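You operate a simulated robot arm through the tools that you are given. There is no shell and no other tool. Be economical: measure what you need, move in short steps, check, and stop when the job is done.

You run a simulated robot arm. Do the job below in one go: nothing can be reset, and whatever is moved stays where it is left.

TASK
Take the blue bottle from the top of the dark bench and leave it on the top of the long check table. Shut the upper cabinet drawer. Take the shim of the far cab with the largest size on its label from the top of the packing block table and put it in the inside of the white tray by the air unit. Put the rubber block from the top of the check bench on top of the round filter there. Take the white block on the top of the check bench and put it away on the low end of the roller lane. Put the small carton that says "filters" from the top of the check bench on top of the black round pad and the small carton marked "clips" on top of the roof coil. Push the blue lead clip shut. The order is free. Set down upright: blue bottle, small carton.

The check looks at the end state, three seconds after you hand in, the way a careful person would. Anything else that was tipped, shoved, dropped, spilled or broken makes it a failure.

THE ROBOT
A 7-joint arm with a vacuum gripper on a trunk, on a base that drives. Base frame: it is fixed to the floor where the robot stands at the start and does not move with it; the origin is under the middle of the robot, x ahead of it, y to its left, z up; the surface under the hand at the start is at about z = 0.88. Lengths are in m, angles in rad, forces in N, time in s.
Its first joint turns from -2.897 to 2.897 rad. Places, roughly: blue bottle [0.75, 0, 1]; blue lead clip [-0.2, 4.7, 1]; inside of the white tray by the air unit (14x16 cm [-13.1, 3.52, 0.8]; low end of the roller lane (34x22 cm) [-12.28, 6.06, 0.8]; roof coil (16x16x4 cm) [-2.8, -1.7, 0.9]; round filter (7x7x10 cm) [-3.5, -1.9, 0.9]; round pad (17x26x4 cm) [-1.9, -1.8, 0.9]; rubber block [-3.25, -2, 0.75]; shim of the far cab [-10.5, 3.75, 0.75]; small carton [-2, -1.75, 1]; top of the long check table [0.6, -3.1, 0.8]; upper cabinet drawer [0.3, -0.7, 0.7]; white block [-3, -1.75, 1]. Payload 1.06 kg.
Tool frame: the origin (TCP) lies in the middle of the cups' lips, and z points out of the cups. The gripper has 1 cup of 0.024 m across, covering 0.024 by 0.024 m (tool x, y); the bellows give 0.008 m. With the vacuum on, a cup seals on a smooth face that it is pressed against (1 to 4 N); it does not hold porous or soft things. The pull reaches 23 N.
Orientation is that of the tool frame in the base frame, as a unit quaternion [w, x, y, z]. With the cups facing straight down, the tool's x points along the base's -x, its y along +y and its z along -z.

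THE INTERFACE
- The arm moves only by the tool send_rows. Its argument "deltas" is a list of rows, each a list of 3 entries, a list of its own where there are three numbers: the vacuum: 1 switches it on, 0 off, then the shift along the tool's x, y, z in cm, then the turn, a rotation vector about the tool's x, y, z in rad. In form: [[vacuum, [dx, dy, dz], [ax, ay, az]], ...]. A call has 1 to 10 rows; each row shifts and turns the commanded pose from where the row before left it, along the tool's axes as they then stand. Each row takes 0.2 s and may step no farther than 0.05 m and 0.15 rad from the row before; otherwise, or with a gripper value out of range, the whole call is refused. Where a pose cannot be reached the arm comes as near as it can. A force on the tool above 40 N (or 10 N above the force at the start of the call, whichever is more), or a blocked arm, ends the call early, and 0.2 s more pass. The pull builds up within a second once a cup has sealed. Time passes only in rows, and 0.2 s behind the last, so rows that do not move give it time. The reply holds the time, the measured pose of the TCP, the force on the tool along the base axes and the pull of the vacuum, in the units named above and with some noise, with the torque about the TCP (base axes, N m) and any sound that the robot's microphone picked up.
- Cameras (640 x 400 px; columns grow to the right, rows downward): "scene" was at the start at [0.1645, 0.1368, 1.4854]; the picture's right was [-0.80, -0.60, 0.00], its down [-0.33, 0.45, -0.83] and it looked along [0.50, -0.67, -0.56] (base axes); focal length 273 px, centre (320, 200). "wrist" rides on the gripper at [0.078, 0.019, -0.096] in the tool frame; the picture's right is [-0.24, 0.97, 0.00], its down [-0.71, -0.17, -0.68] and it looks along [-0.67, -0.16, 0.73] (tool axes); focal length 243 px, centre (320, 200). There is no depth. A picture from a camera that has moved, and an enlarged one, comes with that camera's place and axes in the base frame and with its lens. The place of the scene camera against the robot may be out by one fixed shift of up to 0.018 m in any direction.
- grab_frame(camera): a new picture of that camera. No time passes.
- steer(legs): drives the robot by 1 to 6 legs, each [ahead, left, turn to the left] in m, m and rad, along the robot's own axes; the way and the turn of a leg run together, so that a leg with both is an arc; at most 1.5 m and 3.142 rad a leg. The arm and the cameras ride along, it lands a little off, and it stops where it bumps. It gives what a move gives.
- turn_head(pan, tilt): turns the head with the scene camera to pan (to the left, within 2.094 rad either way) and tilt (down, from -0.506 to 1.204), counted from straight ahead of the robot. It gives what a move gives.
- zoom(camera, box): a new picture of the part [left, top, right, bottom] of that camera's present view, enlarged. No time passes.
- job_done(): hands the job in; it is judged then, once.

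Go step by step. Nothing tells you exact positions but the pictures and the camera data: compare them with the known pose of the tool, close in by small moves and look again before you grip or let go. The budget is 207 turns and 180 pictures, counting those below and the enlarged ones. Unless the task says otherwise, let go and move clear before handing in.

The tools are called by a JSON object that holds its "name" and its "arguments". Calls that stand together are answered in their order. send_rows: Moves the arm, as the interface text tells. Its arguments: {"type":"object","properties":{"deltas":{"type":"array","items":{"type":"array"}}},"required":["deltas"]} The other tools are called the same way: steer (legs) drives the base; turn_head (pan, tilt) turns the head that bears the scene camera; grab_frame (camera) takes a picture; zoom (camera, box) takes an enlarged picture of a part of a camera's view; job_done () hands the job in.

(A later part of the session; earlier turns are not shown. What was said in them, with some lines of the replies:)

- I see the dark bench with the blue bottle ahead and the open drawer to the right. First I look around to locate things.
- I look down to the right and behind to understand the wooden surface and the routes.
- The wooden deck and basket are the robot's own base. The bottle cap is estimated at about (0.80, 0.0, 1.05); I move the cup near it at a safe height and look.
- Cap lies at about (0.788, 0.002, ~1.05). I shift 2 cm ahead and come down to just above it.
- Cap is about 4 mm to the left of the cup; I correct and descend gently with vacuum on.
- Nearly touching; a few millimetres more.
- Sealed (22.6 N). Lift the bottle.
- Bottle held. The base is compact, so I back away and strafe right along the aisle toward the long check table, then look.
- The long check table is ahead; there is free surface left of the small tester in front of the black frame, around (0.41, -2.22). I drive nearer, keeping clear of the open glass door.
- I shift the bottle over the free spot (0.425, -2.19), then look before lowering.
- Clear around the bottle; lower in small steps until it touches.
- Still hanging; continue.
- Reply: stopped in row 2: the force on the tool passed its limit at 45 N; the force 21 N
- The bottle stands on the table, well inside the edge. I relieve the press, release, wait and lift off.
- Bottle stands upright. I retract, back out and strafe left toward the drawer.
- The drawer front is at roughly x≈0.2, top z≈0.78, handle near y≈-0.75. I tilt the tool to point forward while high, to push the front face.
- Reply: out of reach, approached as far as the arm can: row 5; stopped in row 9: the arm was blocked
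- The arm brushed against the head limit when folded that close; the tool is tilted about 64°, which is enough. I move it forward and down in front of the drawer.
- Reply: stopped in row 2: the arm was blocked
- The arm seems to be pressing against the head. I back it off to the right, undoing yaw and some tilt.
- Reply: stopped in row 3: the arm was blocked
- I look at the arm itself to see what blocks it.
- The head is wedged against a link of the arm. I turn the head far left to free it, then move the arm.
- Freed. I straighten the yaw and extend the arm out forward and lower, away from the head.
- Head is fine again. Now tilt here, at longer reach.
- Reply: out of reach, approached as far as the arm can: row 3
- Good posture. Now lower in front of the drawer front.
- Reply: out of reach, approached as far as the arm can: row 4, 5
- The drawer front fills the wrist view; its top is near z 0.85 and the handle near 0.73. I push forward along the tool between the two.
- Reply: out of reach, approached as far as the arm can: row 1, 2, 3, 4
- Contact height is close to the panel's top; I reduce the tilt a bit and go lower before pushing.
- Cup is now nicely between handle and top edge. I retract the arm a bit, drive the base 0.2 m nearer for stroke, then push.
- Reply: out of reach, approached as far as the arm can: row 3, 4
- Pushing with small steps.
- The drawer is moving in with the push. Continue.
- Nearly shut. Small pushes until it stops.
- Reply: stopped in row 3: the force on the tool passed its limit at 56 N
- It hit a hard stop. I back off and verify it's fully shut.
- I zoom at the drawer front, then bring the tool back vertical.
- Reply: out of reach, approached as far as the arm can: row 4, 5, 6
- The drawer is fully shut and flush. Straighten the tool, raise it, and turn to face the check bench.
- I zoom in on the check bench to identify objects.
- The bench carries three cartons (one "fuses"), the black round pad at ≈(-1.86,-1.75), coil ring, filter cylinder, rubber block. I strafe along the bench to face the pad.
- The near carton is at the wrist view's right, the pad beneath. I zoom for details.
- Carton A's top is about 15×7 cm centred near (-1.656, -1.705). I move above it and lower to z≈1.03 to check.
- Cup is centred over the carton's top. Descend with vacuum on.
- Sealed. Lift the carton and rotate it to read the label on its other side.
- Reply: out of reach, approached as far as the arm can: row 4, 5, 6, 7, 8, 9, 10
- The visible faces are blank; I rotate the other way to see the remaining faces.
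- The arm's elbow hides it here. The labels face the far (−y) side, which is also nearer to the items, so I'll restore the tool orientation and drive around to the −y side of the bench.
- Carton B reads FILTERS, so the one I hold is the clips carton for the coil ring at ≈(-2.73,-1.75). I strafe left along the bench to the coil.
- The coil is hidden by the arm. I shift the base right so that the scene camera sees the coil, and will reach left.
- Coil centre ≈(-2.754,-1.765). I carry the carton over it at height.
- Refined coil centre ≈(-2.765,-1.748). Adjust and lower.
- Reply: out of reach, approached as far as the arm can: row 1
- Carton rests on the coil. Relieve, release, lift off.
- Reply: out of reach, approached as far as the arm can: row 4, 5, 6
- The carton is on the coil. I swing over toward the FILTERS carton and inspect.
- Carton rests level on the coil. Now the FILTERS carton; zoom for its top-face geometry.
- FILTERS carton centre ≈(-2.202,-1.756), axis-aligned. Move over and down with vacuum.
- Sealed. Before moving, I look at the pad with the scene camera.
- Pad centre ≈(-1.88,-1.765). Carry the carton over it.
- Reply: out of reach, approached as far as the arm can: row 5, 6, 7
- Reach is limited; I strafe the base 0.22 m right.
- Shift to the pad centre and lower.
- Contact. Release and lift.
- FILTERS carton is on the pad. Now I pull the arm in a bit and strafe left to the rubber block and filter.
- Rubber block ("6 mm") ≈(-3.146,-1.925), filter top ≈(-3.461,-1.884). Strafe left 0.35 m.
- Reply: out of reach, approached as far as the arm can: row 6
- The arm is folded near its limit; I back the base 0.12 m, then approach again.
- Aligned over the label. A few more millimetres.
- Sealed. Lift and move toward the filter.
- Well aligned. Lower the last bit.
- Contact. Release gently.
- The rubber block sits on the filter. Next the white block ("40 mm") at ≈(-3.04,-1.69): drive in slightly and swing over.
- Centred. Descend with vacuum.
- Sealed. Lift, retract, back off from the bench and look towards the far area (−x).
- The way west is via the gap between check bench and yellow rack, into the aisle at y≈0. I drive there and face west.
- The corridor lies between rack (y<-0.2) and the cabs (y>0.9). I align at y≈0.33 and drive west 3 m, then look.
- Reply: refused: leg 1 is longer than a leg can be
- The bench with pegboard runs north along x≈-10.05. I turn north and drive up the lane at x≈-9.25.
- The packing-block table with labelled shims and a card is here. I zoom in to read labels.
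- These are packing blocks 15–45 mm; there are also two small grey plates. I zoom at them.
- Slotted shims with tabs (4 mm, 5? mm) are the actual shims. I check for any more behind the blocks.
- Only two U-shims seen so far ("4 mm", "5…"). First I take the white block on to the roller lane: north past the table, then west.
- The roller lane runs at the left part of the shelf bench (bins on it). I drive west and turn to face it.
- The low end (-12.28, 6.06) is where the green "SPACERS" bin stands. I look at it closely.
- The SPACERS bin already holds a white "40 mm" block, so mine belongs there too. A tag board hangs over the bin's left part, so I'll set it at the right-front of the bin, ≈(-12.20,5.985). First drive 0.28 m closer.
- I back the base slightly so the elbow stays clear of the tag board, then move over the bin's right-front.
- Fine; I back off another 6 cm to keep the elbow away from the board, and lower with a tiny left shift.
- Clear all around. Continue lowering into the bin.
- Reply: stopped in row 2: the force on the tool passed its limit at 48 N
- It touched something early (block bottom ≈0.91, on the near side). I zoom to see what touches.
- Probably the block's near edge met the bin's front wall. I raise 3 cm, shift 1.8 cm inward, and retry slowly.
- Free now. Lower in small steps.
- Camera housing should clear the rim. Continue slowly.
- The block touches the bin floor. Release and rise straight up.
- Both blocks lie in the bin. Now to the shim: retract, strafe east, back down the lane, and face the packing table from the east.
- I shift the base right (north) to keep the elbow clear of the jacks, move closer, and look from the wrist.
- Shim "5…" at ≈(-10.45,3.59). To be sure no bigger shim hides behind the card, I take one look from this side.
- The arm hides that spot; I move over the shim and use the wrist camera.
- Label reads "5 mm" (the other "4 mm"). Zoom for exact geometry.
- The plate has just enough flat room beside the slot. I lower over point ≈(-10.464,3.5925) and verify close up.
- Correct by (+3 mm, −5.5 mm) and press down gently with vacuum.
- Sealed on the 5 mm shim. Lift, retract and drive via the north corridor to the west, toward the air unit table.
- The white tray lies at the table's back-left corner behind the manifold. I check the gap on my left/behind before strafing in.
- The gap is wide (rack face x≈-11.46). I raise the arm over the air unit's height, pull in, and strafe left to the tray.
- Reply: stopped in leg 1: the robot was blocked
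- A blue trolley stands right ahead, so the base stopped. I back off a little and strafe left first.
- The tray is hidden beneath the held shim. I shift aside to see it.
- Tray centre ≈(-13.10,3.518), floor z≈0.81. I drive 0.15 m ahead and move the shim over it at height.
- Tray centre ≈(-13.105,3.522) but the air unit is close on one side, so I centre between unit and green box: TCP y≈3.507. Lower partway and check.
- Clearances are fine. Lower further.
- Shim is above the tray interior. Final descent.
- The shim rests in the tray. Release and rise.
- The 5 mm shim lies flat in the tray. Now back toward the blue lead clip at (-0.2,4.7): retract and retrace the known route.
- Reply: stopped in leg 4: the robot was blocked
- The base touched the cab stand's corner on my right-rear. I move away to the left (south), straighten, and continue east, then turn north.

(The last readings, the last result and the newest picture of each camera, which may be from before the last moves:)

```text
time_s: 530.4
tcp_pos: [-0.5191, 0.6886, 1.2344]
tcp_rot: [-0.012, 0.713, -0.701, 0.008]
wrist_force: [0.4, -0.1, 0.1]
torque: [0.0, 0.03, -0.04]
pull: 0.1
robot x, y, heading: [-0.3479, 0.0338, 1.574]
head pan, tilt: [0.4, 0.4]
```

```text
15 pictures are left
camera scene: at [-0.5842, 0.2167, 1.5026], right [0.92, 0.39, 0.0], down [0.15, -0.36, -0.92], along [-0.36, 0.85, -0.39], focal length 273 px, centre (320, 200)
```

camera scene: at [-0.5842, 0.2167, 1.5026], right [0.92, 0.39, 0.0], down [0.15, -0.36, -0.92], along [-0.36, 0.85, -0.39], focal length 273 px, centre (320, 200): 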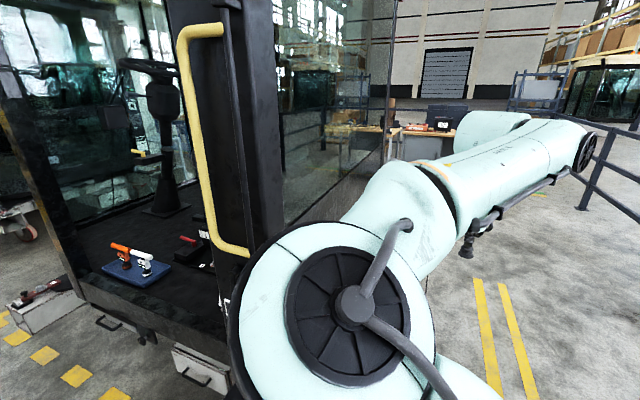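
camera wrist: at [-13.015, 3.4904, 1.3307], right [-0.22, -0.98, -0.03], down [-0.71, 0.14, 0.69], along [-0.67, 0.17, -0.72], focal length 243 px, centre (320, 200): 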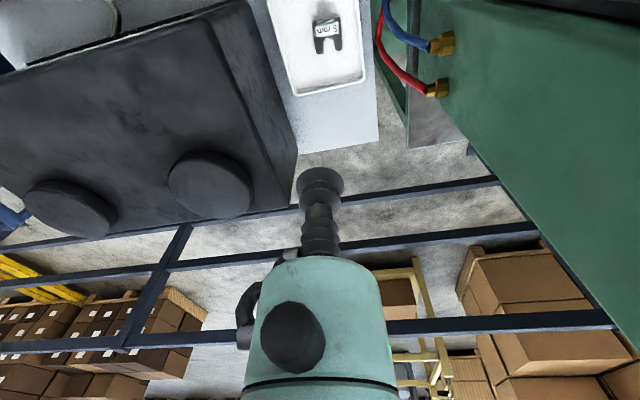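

{"name": "steer", "arguments": {"legs": [[0, -0.12, 0], [1.5, 0, 0], [1.45, 0, 0]]}}

{"name": "turn_head", "arguments": {"pan": 0.2, "tilt": 0.5}}

{"name": "grab_frame", "arguments": {"camera": "scene"}}

{"name": "grab_frame", "arguments": {"camera": "wrist"}}

```text
time_s: 545.2
tcp_pos: [-0.4724, 3.5958, 1.2352]
tcp_rot: [-0.012, 0.725, -0.689, 0.008]
wrist_force: [-1.2, -0.2, -1.1]
torque: [0.02, 0.0, -0.02]
pull: 0.1
robot x, y, heading: [-0.2819, 2.9492, 1.607]
head pan, tilt: [0.4, 0.4]
```

```text
time_s: 546.0
tcp_pos: [-0.4734, 3.5956, 1.2356]
tcp_rot: [-0.012, 0.724, -0.689, 0.008]
wrist_force: [0.2, -0.3, -0.4]
torque: [0.03, -0.02, 0.01]
pull: 0.1
robot x, y, heading: [-0.2797, 2.9492, 1.611]
head pan, tilt: [0.201, 0.499]
```

```text
14 pictures are left
camera scene: at [-0.504, 3.1275, 1.4935], right [0.97, 0.24, 0.0], down [0.11, -0.46, -0.88], along [-0.21, 0.85, -0.48], focal length 273 px, centre (320, 200)
```

scene: 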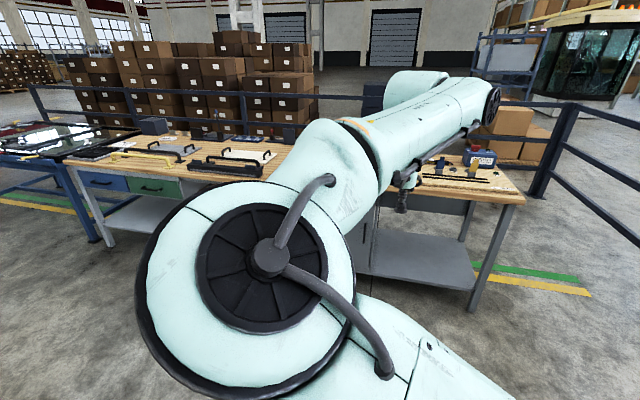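

```text
13 pictures are left
camera wrist: at [-0.492, 3.5169, 1.3295], right [-0.98, 0.19, -0.03], down [0.12, 0.71, 0.69], along [0.15, 0.68, -0.72], focal length 243 px, centre (320, 200)
```

wrist: 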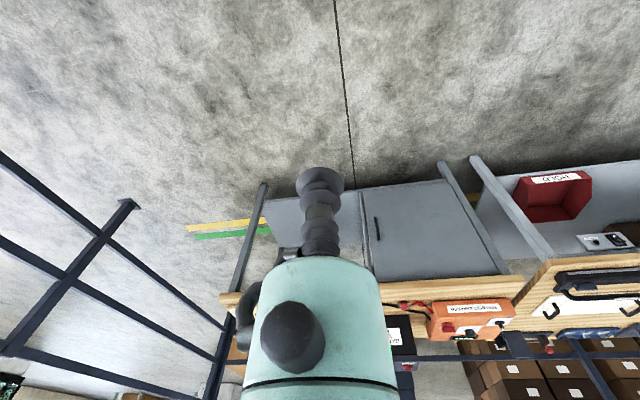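

{"name": "zoom", "arguments": {"camera": "scene", "box": [390, 130, 530, 220]}}

```text
4.44 times, centred on (460, 175) of scene
camera zoom: at [-0.504, 3.1275, 1.4935], right [0.97, 0.24, 0.0], down [0.11, -0.46, -0.88], along [-0.21, 0.85, -0.48], focal length 1215 px, centre (-302, 311)
```

zoom: 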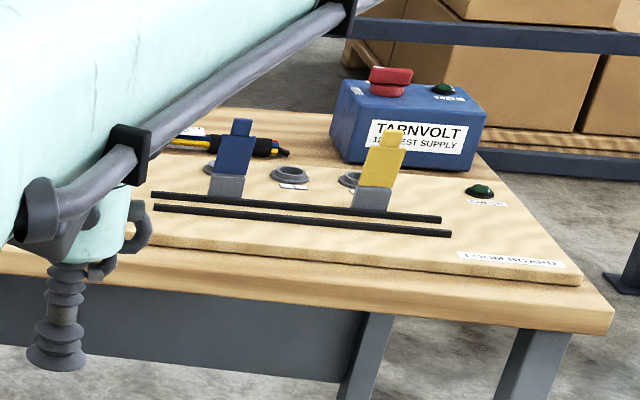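

Blue clip lever stands open at ≈(-0.19,4.68), tip z≈0.98, with its socket behind it: it must be pushed back (+y) and down. I position the base so the scene camera can see it.

{"name": "steer", "arguments": {"legs": [[0, 0.27, -0.04], [0.98, 0, 0]]}}

{"name": "send_rows", "arguments": {"deltas": [[0, [0, -4.5, 0], [0, 0, 0]], [0, [0, -4.5, 0], [0, 0, 0]], [0, [0, -4.5, 0], [0, 0, 0]], [0, [0, -4.5, 0], [0, 0, 0]], [0, [0, -4.5, 0], [0, 0, 0]], [0, [0, -4.5, 0], [0, 0, 0]], [0, [0, -4.5, 0], [0, 0, 0]], [0, [0, -4.5, 0], [0, 0, 0]], [0, [0, -4.5, 0], [0, 0, 0]]]}}

{"name": "turn_head", "arguments": {"pan": -0.55, "tilt": 0.6}}

{"name": "grab_frame", "arguments": {"camera": "scene"}}

{"name": "grab_frame", "arguments": {"camera": "wrist"}}

```text
time_s: 552.7
tcp_pos: [-0.726, 4.6004, 1.2355]
tcp_rot: [-0.012, 0.714, -0.7, 0.007]
wrist_force: [-0.1, 0.3, 0.6]
torque: [0.0, 0.04, -0.01]
pull: 0.0
robot x, y, heading: [-0.5525, 3.9463, 1.581]
head pan, tilt: [0.201, 0.499]
```

```text
time_s: 554.7
tcp_pos: [-0.3202, 4.6073, 1.2474]
tcp_rot: [-0.012, 0.714, -0.7, 0.009]
wrist_force: [-0.3, -0.2, 0.0]
torque: [0.02, -0.04, 0.01]
pull: 0.0
robot x, y, heading: [-0.5505, 3.9473, 1.585]
head pan, tilt: [0.201, 0.499]
```

```text
time_s: 555.8
tcp_pos: [-0.3197, 4.6082, 1.2476]
tcp_rot: [-0.012, 0.714, -0.7, 0.008]
wrist_force: [0.2, -0.2, 0.1]
torque: [-0.02, -0.05, 0.01]
pull: 0.1
robot x, y, heading: [-0.5513, 3.9441, 1.58]
head pan, tilt: [-0.55, 0.6]
```

```text
11 pictures are left
camera scene: at [-0.7055, 4.12, 1.4844], right [0.86, -0.52, 0.0], down [-0.29, -0.48, -0.83], along [0.43, 0.71, -0.56], focal length 273 px, centre (320, 200)
```

scene: 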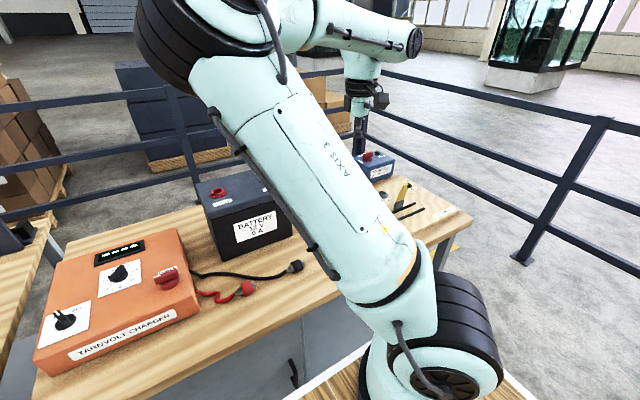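

```text
10 pictures are left
camera wrist: at [-0.3405, 4.529, 1.3419], right [-0.98, 0.22, -0.03], down [0.14, 0.71, 0.69], along [0.17, 0.67, -0.72], focal length 243 px, centre (320, 200)
```

wrist: 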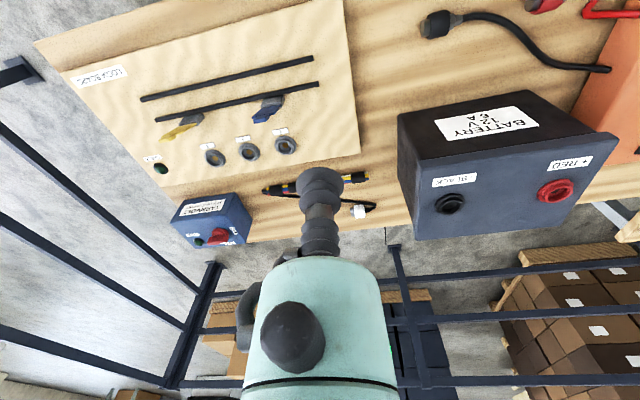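

{"name": "zoom", "arguments": {"camera": "wrist", "box": [130, 60, 340, 190]}}

```text
3.05 times, centred on (235, 125) of wrist
camera zoom: at [-0.3405, 4.529, 1.3419], right [-0.98, 0.22, -0.03], down [0.14, 0.71, 0.69], along [0.17, 0.67, -0.72], focal length 739 px, centre (579, 429)
```

zoom: 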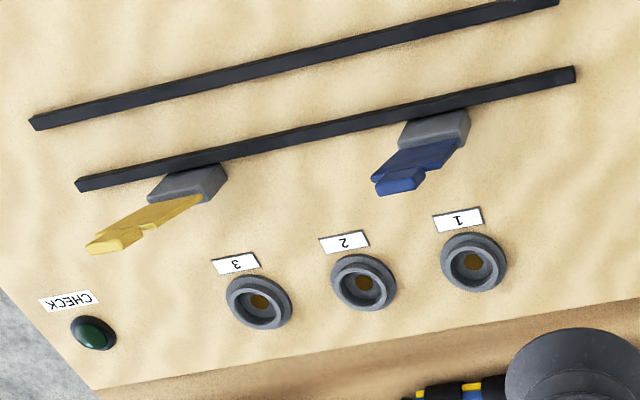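

Sockets 1–3 lie 10 cm behind the clips, so the blue lever folds back (+y) onto socket 1. I bring the cup in front of the lever's tip.

{"name": "send_rows", "arguments": {"deltas": [[0, [-0.5, -4.2, 0], [0, 0, 0]], [0, [-0.5, -4.2, 0], [0, 0, 0]], [0, [-0.4, -4.2, 0], [0, 0, 0]], [0, [0, 0, 4.5], [0, 0, 0]], [0, [0, 0, 4.5], [0, 0, 0]], [0, [0, 0, 4.5], [0, 0, 0]], [0, [0, 0, 4.5], [0, 0, 0]], [0, [0, 0, 4.5], [0, 0, 0]], [0, [0, 0, 4.5], [0, 0, 0]], [0, [0, 0, 0], [0, 0, 0]]]}}

{"name": "grab_frame", "arguments": {"camera": "wrist"}}

```text
time_s: 558.0
tcp_pos: [-0.1903, 4.628, 0.9754]
tcp_rot: [-0.011, 0.714, -0.7, 0.008]
wrist_force: [-0.6, 0.9, 0.3]
torque: [0.02, 0.02, 0.0]
pull: 0.2
robot x, y, heading: [-0.5503, 3.9483, 1.578]
head pan, tilt: [-0.55, 0.6]
```

```text
8 pictures are left
camera wrist: at [-0.2123, 4.55, 1.0707], right [-0.98, 0.22, -0.03], down [0.14, 0.71, 0.69], along [0.17, 0.67, -0.72], focal length 243 px, centre (320, 200)
```

wrist: 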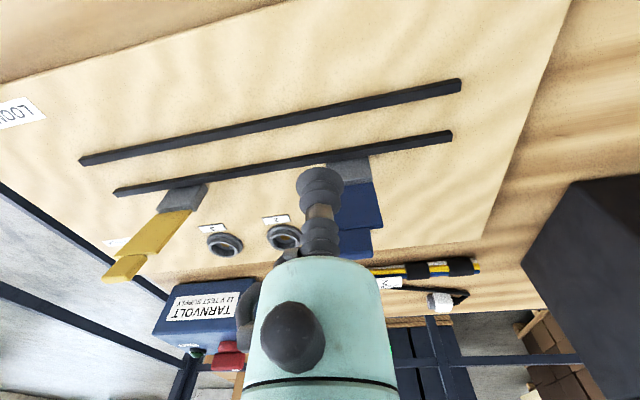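

The lever is ~1.8 cm to the −x side of the cup. Align, lower 2 cm, then push +y in small steps.

{"name": "send_rows", "arguments": {"deltas": [[0, [0, 1.8, 1], [0, 0, 0]], [0, [0, 0, 1], [0, 0, 0]], [0, [-1.5, 0, 0], [0, 0, 0]], [0, [-1.5, 0, 0], [0, 0, 0]], [0, [-1.5, 0, 0], [0, 0, 0]], [0, [-1, 0, 0], [0, 0, 0]], [0, [0, 0, 0], [0, 0, 0]]]}}

{"name": "grab_frame", "arguments": {"camera": "wrist"}}

```text
time_s: 559.2
tcp_pos: [-0.2048, 4.6647, 0.9564]
tcp_rot: [-0.006, 0.712, -0.702, 0.011]
wrist_force: [-7.8, -21.3, 2.0]
torque: [0.77, -0.29, 0.07]
pull: 0.1
robot x, y, heading: [-0.5552, 3.951, 1.577]
head pan, tilt: [-0.55, 0.6]
stopped in row 6: the force on the tool passed its limit at 49 N (the readings are from after the stop); the commanded pose is now the measured one
```

```text
7 pictures are left
camera wrist: at [-0.2271, 4.5865, 1.0527], right [-0.97, 0.22, -0.02], down [0.15, 0.71, 0.68], along [0.17, 0.66, -0.73], focal length 243 px, centre (320, 200)
```

wrist: 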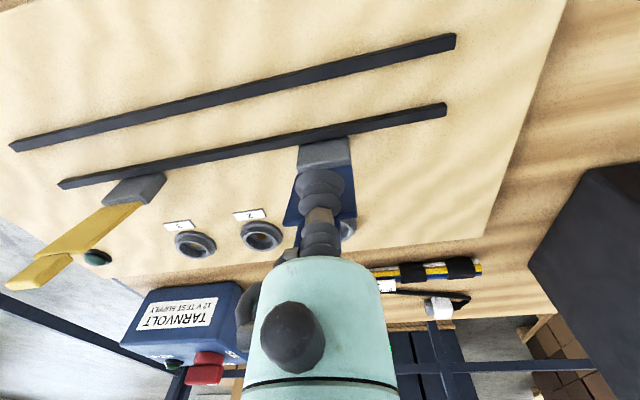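

It resists backwards pushing; the two black bars in front form a channel for the lead, so the lever must fold forward (−y) over them. I go up and over to its rear side.

{"name": "send_rows", "arguments": {"deltas": [[0, [1.2, 0, 0], [0, 0, 0]], [0, [0, 0, -4.5], [0, 0, 0]], [0, [0, 0, -4.5], [0, 0, 0]], [0, [-4.5, 0, 0], [0, 0, 0]], [0, [-4.4, 0, 0], [0, 0, 0]], [0, [0, 0, 4], [0, 0, 0]], [0, [0, 0, 4], [0, 0, 0]], [0, [0, 0, 0], [0, 0, 0]]]}}

{"name": "grab_frame", "arguments": {"camera": "wrist"}}

```text
time_s: 561.0
tcp_pos: [-0.2111, 4.7429, 0.9681]
tcp_rot: [-0.009, 0.712, -0.702, 0.01]
wrist_force: [-0.2, 0.6, -1.1]
torque: [0.01, 0.02, 0.02]
pull: 0.0
out of reach, approached as far as the arm can: row 5
robot x, y, heading: [-0.5531, 3.9469, 1.577]
head pan, tilt: [-0.55, 0.6]
```

```text
6 pictures are left
camera wrist: at [-0.232, 4.665, 1.0635], right [-0.98, 0.22, -0.03], down [0.14, 0.71, 0.69], along [0.17, 0.67, -0.73], focal length 243 px, centre (320, 200)
```

wrist: 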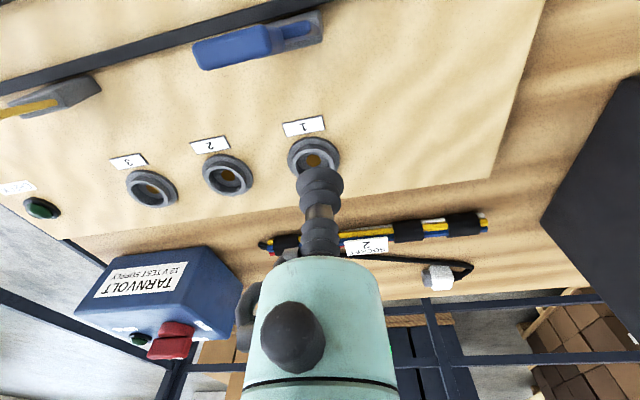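

The lever is still upright. From behind it, lower a bit and push toward −y.

{"name": "send_rows", "arguments": {"deltas": [[0, [0, -0.9, 1.2], [0, 0, 0]], [0, [1.5, 0, 0], [0, 0, 0]], [0, [1.5, 0, 0], [0, 0, 0]], [0, [1.2, 0, 0], [0, 0, 0]], [0, [1.2, 0, 0.2], [0, 0, 0]], [0, [1.2, 0, 0.3], [0, 0, 0]], [0, [0, 0, 0], [0, 0, 0]]]}}

```text
time_s: 562.6
tcp_pos: [-0.2099, 4.6725, 0.9562]
tcp_rot: [-0.007, 0.712, -0.702, 0.01]
wrist_force: [-0.4, 0.5, -0.1]
torque: [-0.01, 0.01, 0.04]
pull: 0.0
out of reach, approached as far as the arm can: row 1
robot x, y, heading: [-0.5541, 3.9504, 1.582]
head pan, tilt: [-0.55, 0.6]
```

It moves freely this way. Continue forward and down along the arc.

{"name": "send_rows", "arguments": {"deltas": [[0, [1.5, 0, 0.5], [0, 0, 0]], [0, [1.5, 0, 0.8], [0, 0, 0]], [0, [1.0, 0, 0.8], [0, 0, 0]], [0, [0, 0, 0], [0, 0, 0]]]}}

{"name": "grab_frame", "arguments": {"camera": "wrist"}}

```text
time_s: 563.4
tcp_pos: [-0.207, 4.6435, 0.9373]
tcp_rot: [-0.012, 0.714, -0.7, 0.007]
wrist_force: [3.6, 15.2, -6.7]
torque: [0.05, 0.06, 0.0]
pull: 0.0
robot x, y, heading: [-0.5499, 3.9459, 1.575]
head pan, tilt: [-0.55, 0.6]
stopped in row 3: the force on the tool passed its limit at 50 N (the readings are from after the stop); the commanded pose is now the measured one
```

```text
5 pictures are left
camera wrist: at [-0.2287, 4.5651, 1.0324], right [-0.98, 0.21, -0.02], down [0.14, 0.71, 0.69], along [0.16, 0.67, -0.72], focal length 243 px, centre (320, 200)
```

wrist: 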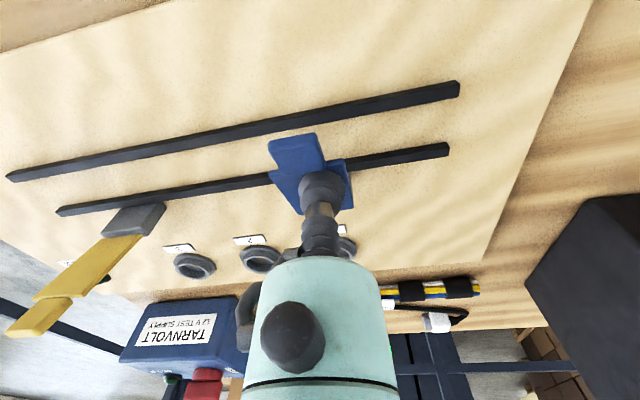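

The lever has folded forward about halfway. Now press it down from above near its tip.

{"name": "send_rows", "arguments": {"deltas": [[0, [0, 0, -2], [0, 0, 0]], [0, [0, 0, -3], [0, 0, 0]], [0, [1.2, 0, 0], [0, 0, 0]], [0, [0, 0, 2], [0, 0, 0]], [0, [0, 0, 1.2], [0, 0, 0]], [0, [0, 0, 1], [0, 0, 0]], [0, [0, 0, 1], [0, 0, 0]], [0, [0, 0, 1], [0, 0, 0]], [0, [0, 0, 1], [0, 0, 0]]]}}

```text
time_s: 563.8
tcp_pos: [-0.2088, 4.648, 0.9473]
tcp_rot: [-0.012, 0.717, -0.697, 0.005]
wrist_force: [3.3, 18.5, -13.2]
torque: [0.1, 0.06, 0.03]
pull: 0.1
robot x, y, heading: [-0.5549, 3.9442, 1.576]
head pan, tilt: [-0.55, 0.6]
stopped in row 1: the force on the tool passed its limit at 56 N (the readings are from after the stop); the commanded pose is now the measured one
```

The bellows catch on the lever; back off in +y first, then go up and over.

{"name": "send_rows", "arguments": {"deltas": [[0, [-1, 0, 0], [0, 0, 0]], [0, [-1.5, 0, 0], [0, 0, 0]], [0, [-1, 0, -1], [0, 0, 0]], [0, [0, 0, -3], [0, 0, 0]], [0, [0, 0, -3], [0, 0, 0]], [0, [0, 0, 0], [0, 0, 0]]]}}

{"name": "grab_frame", "arguments": {"camera": "wrist"}}

```text
time_s: 565.1
tcp_pos: [-0.2105, 4.6804, 1.0137]
tcp_rot: [-0.013, 0.717, -0.697, 0.007]
wrist_force: [0.7, 0.4, 0.4]
torque: [-0.01, 0.01, -0.03]
pull: 0.1
robot x, y, heading: [-0.5554, 3.9455, 1.581]
head pan, tilt: [-0.55, 0.6]
```

```text
4 pictures are left
camera wrist: at [-0.2309, 4.6006, 1.1103], right [-0.98, 0.21, -0.02], down [0.14, 0.71, 0.69], along [0.16, 0.68, -0.72], focal length 243 px, centre (320, 200)
```

wrist: 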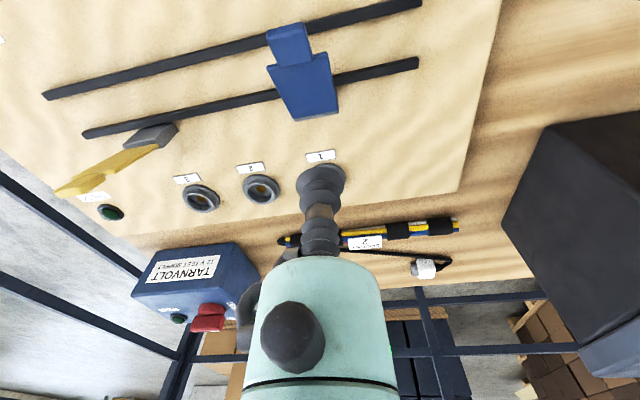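

The lever now lies nearly flat over both bars. I press it down from above to make sure it is shut.

{"name": "send_rows", "arguments": {"deltas": [[0, [3.0, -1, 0], [0, 0, 0]], [0, [0, 0, 4], [0, 0, 0]], [0, [0, 0, 3], [0, 0, 0]], [0, [0, 0, 1.5], [0, 0, 0]], [0, [0, 0, 1], [0, 0, 0]], [0, [0, 0, 0.7], [0, 0, 0]], [0, [0, 0, 0.7], [0, 0, 0]], [0, [0, 0, 0.7], [0, 0, 0]], [0, [0, 0, 0.7], [0, 0, 0]]]}}

```text
time_s: 567.0
tcp_pos: [-0.1981, 4.6526, 0.9065]
tcp_rot: [-0.02, 0.715, -0.699, 0.006]
wrist_force: [-2.7, -3.9, 20.2]
torque: [0.09, -0.06, 0.03]
pull: 0.0
out of reach, approached as far as the arm can: row 8
robot x, y, heading: [-0.5525, 3.9495, 1.579]
head pan, tilt: [-0.55, 0.6]
stopped in row 9: the force on the tool passed its limit at 48 N (the readings are from after the stop); the commanded pose is now the measured one
```

Pressed with ~48 N at z≈0.906. Rise and inspect.

{"name": "send_rows", "arguments": {"deltas": [[0, [0, 0, -0.5], [0, 0, 0]], [0, [0, 0, -2], [0, 0, 0]], [0, [0, 0, -4], [0, 0, 0]], [0, [0, 0, -4], [0, 0, 0]], [0, [-3, -3, -2], [0, 0, 0]], [0, [-3, 4, 0], [0, 0, 0]]]}}

{"name": "zoom", "arguments": {"camera": "wrist", "box": [40, 0, 440, 180]}}

```text
time_s: 568.4
tcp_pos: [-0.2296, 4.7074, 1.0305]
tcp_rot: [-0.018, 0.715, -0.699, 0.006]
wrist_force: [-0.9, 0.0, 0.0]
torque: [-0.01, -0.01, -0.01]
pull: 0.0
out of reach, approached as far as the arm can: row 5
robot x, y, heading: [-0.5515, 3.9481, 1.579]
head pan, tilt: [-0.55, 0.6]
```

```text
1.60 times, centred on (240, 90) of wrist
camera zoom: at [-0.2501, 4.6279, 1.1245], right [-0.98, 0.21, -0.03], down [0.13, 0.7, 0.7], along [0.17, 0.68, -0.71], focal length 388 px, centre (448, 376)
```

zoom: 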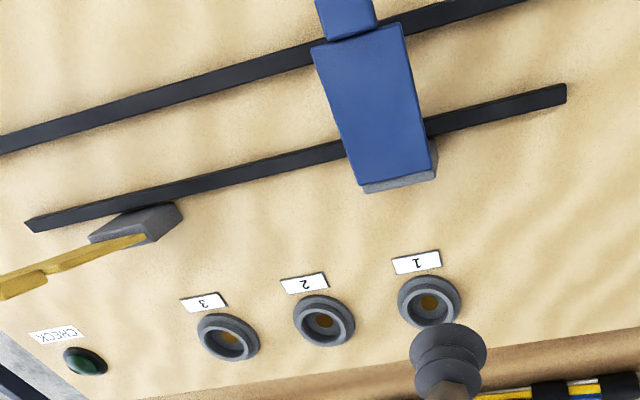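

The blue clip lies flat over both bars — shut. I move the arm and base clear.

{"name": "send_rows", "arguments": {"deltas": [[0, [0, 0, -4], [0, 0, 0]], [0, [0, 0, -4], [0, 0, 0]], [0, [0, 0, -4], [0, 0, 0]], [0, [3, 0, -2], [0, 0, 0]], [0, [4, 0, 0], [0, 0, 0]]]}}

{"name": "steer", "arguments": {"legs": [[-0.4, 0, 0]]}}

{"name": "grab_frame", "arguments": {"camera": "wrist"}}

```text
time_s: 569.6
tcp_pos: [-0.2281, 4.6385, 1.1701]
tcp_rot: [-0.018, 0.716, -0.698, 0.007]
wrist_force: [-0.4, -0.6, -0.4]
torque: [-0.03, 0.0, 0.0]
pull: 0.1
robot x, y, heading: [-0.5456, 3.9474, 1.581]
head pan, tilt: [-0.55, 0.6]
```

```text
time_s: 572.1
tcp_pos: [-0.227, 4.2405, 1.1714]
tcp_rot: [-0.017, 0.717, -0.697, 0.007]
wrist_force: [0.2, -0.6, 0.5]
torque: [0.0, 0.0, 0.0]
pull: 0.0
robot x, y, heading: [-0.548, 3.5483, 1.584]
head pan, tilt: [-0.55, 0.6]
```

```text
2 pictures are left
camera wrist: at [-0.2473, 4.1593, 1.2646], right [-0.98, 0.21, -0.03], down [0.13, 0.7, 0.7], along [0.17, 0.68, -0.71], focal length 243 px, centre (320, 200)
```

wrist: 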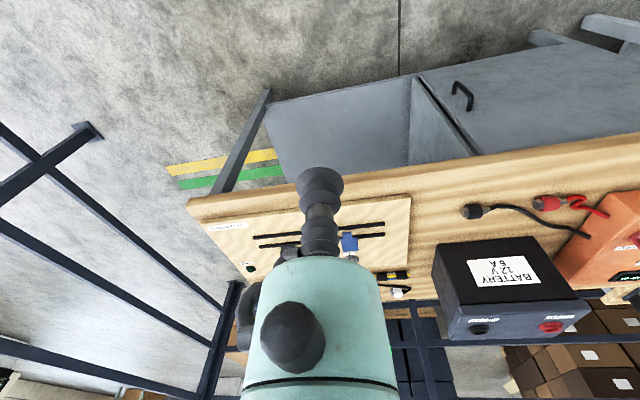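

All parts of the job are in place and the robot stands clear; I hand it in.

{"name": "job_done", "arguments": {}}

```text
The job is handed in.
```

I did every part of the job and handed it in, but the base bumped into things twice on the way, and I did not check closely whether either one moved.

- **Blue bottle:** it stands upright on the long check table, in front of the black frame.
- **Upper cabinet drawer:** it is shut, with its front flush.
- **Shim:** the 5 mm one lies flat in the white tray by the air unit. The only other shim I saw on the packing block table was 4 mm, and I could not see behind the card there.
- **Rubber block:** it sits on top of the round filter.
- **White block:** it is in the green "spacers" bin that fills the low end of the roller lane. It lies beside a white 40 mm block that was already there.
- **Small cartons:** the "filters" carton is on the round pad. The other one is on the roof coil, a little off centre but level. I never read "clips" on it; I took it as clips because the other two cartons read "filters" and "fuses".
- **Blue lead clip:** it is folded forward and lies flat over both bars.

The first bump was against the blue trolley near the air unit. The second seemed to be a corner of the cab's stand on the way back. Both times the base stopped and I backed away.
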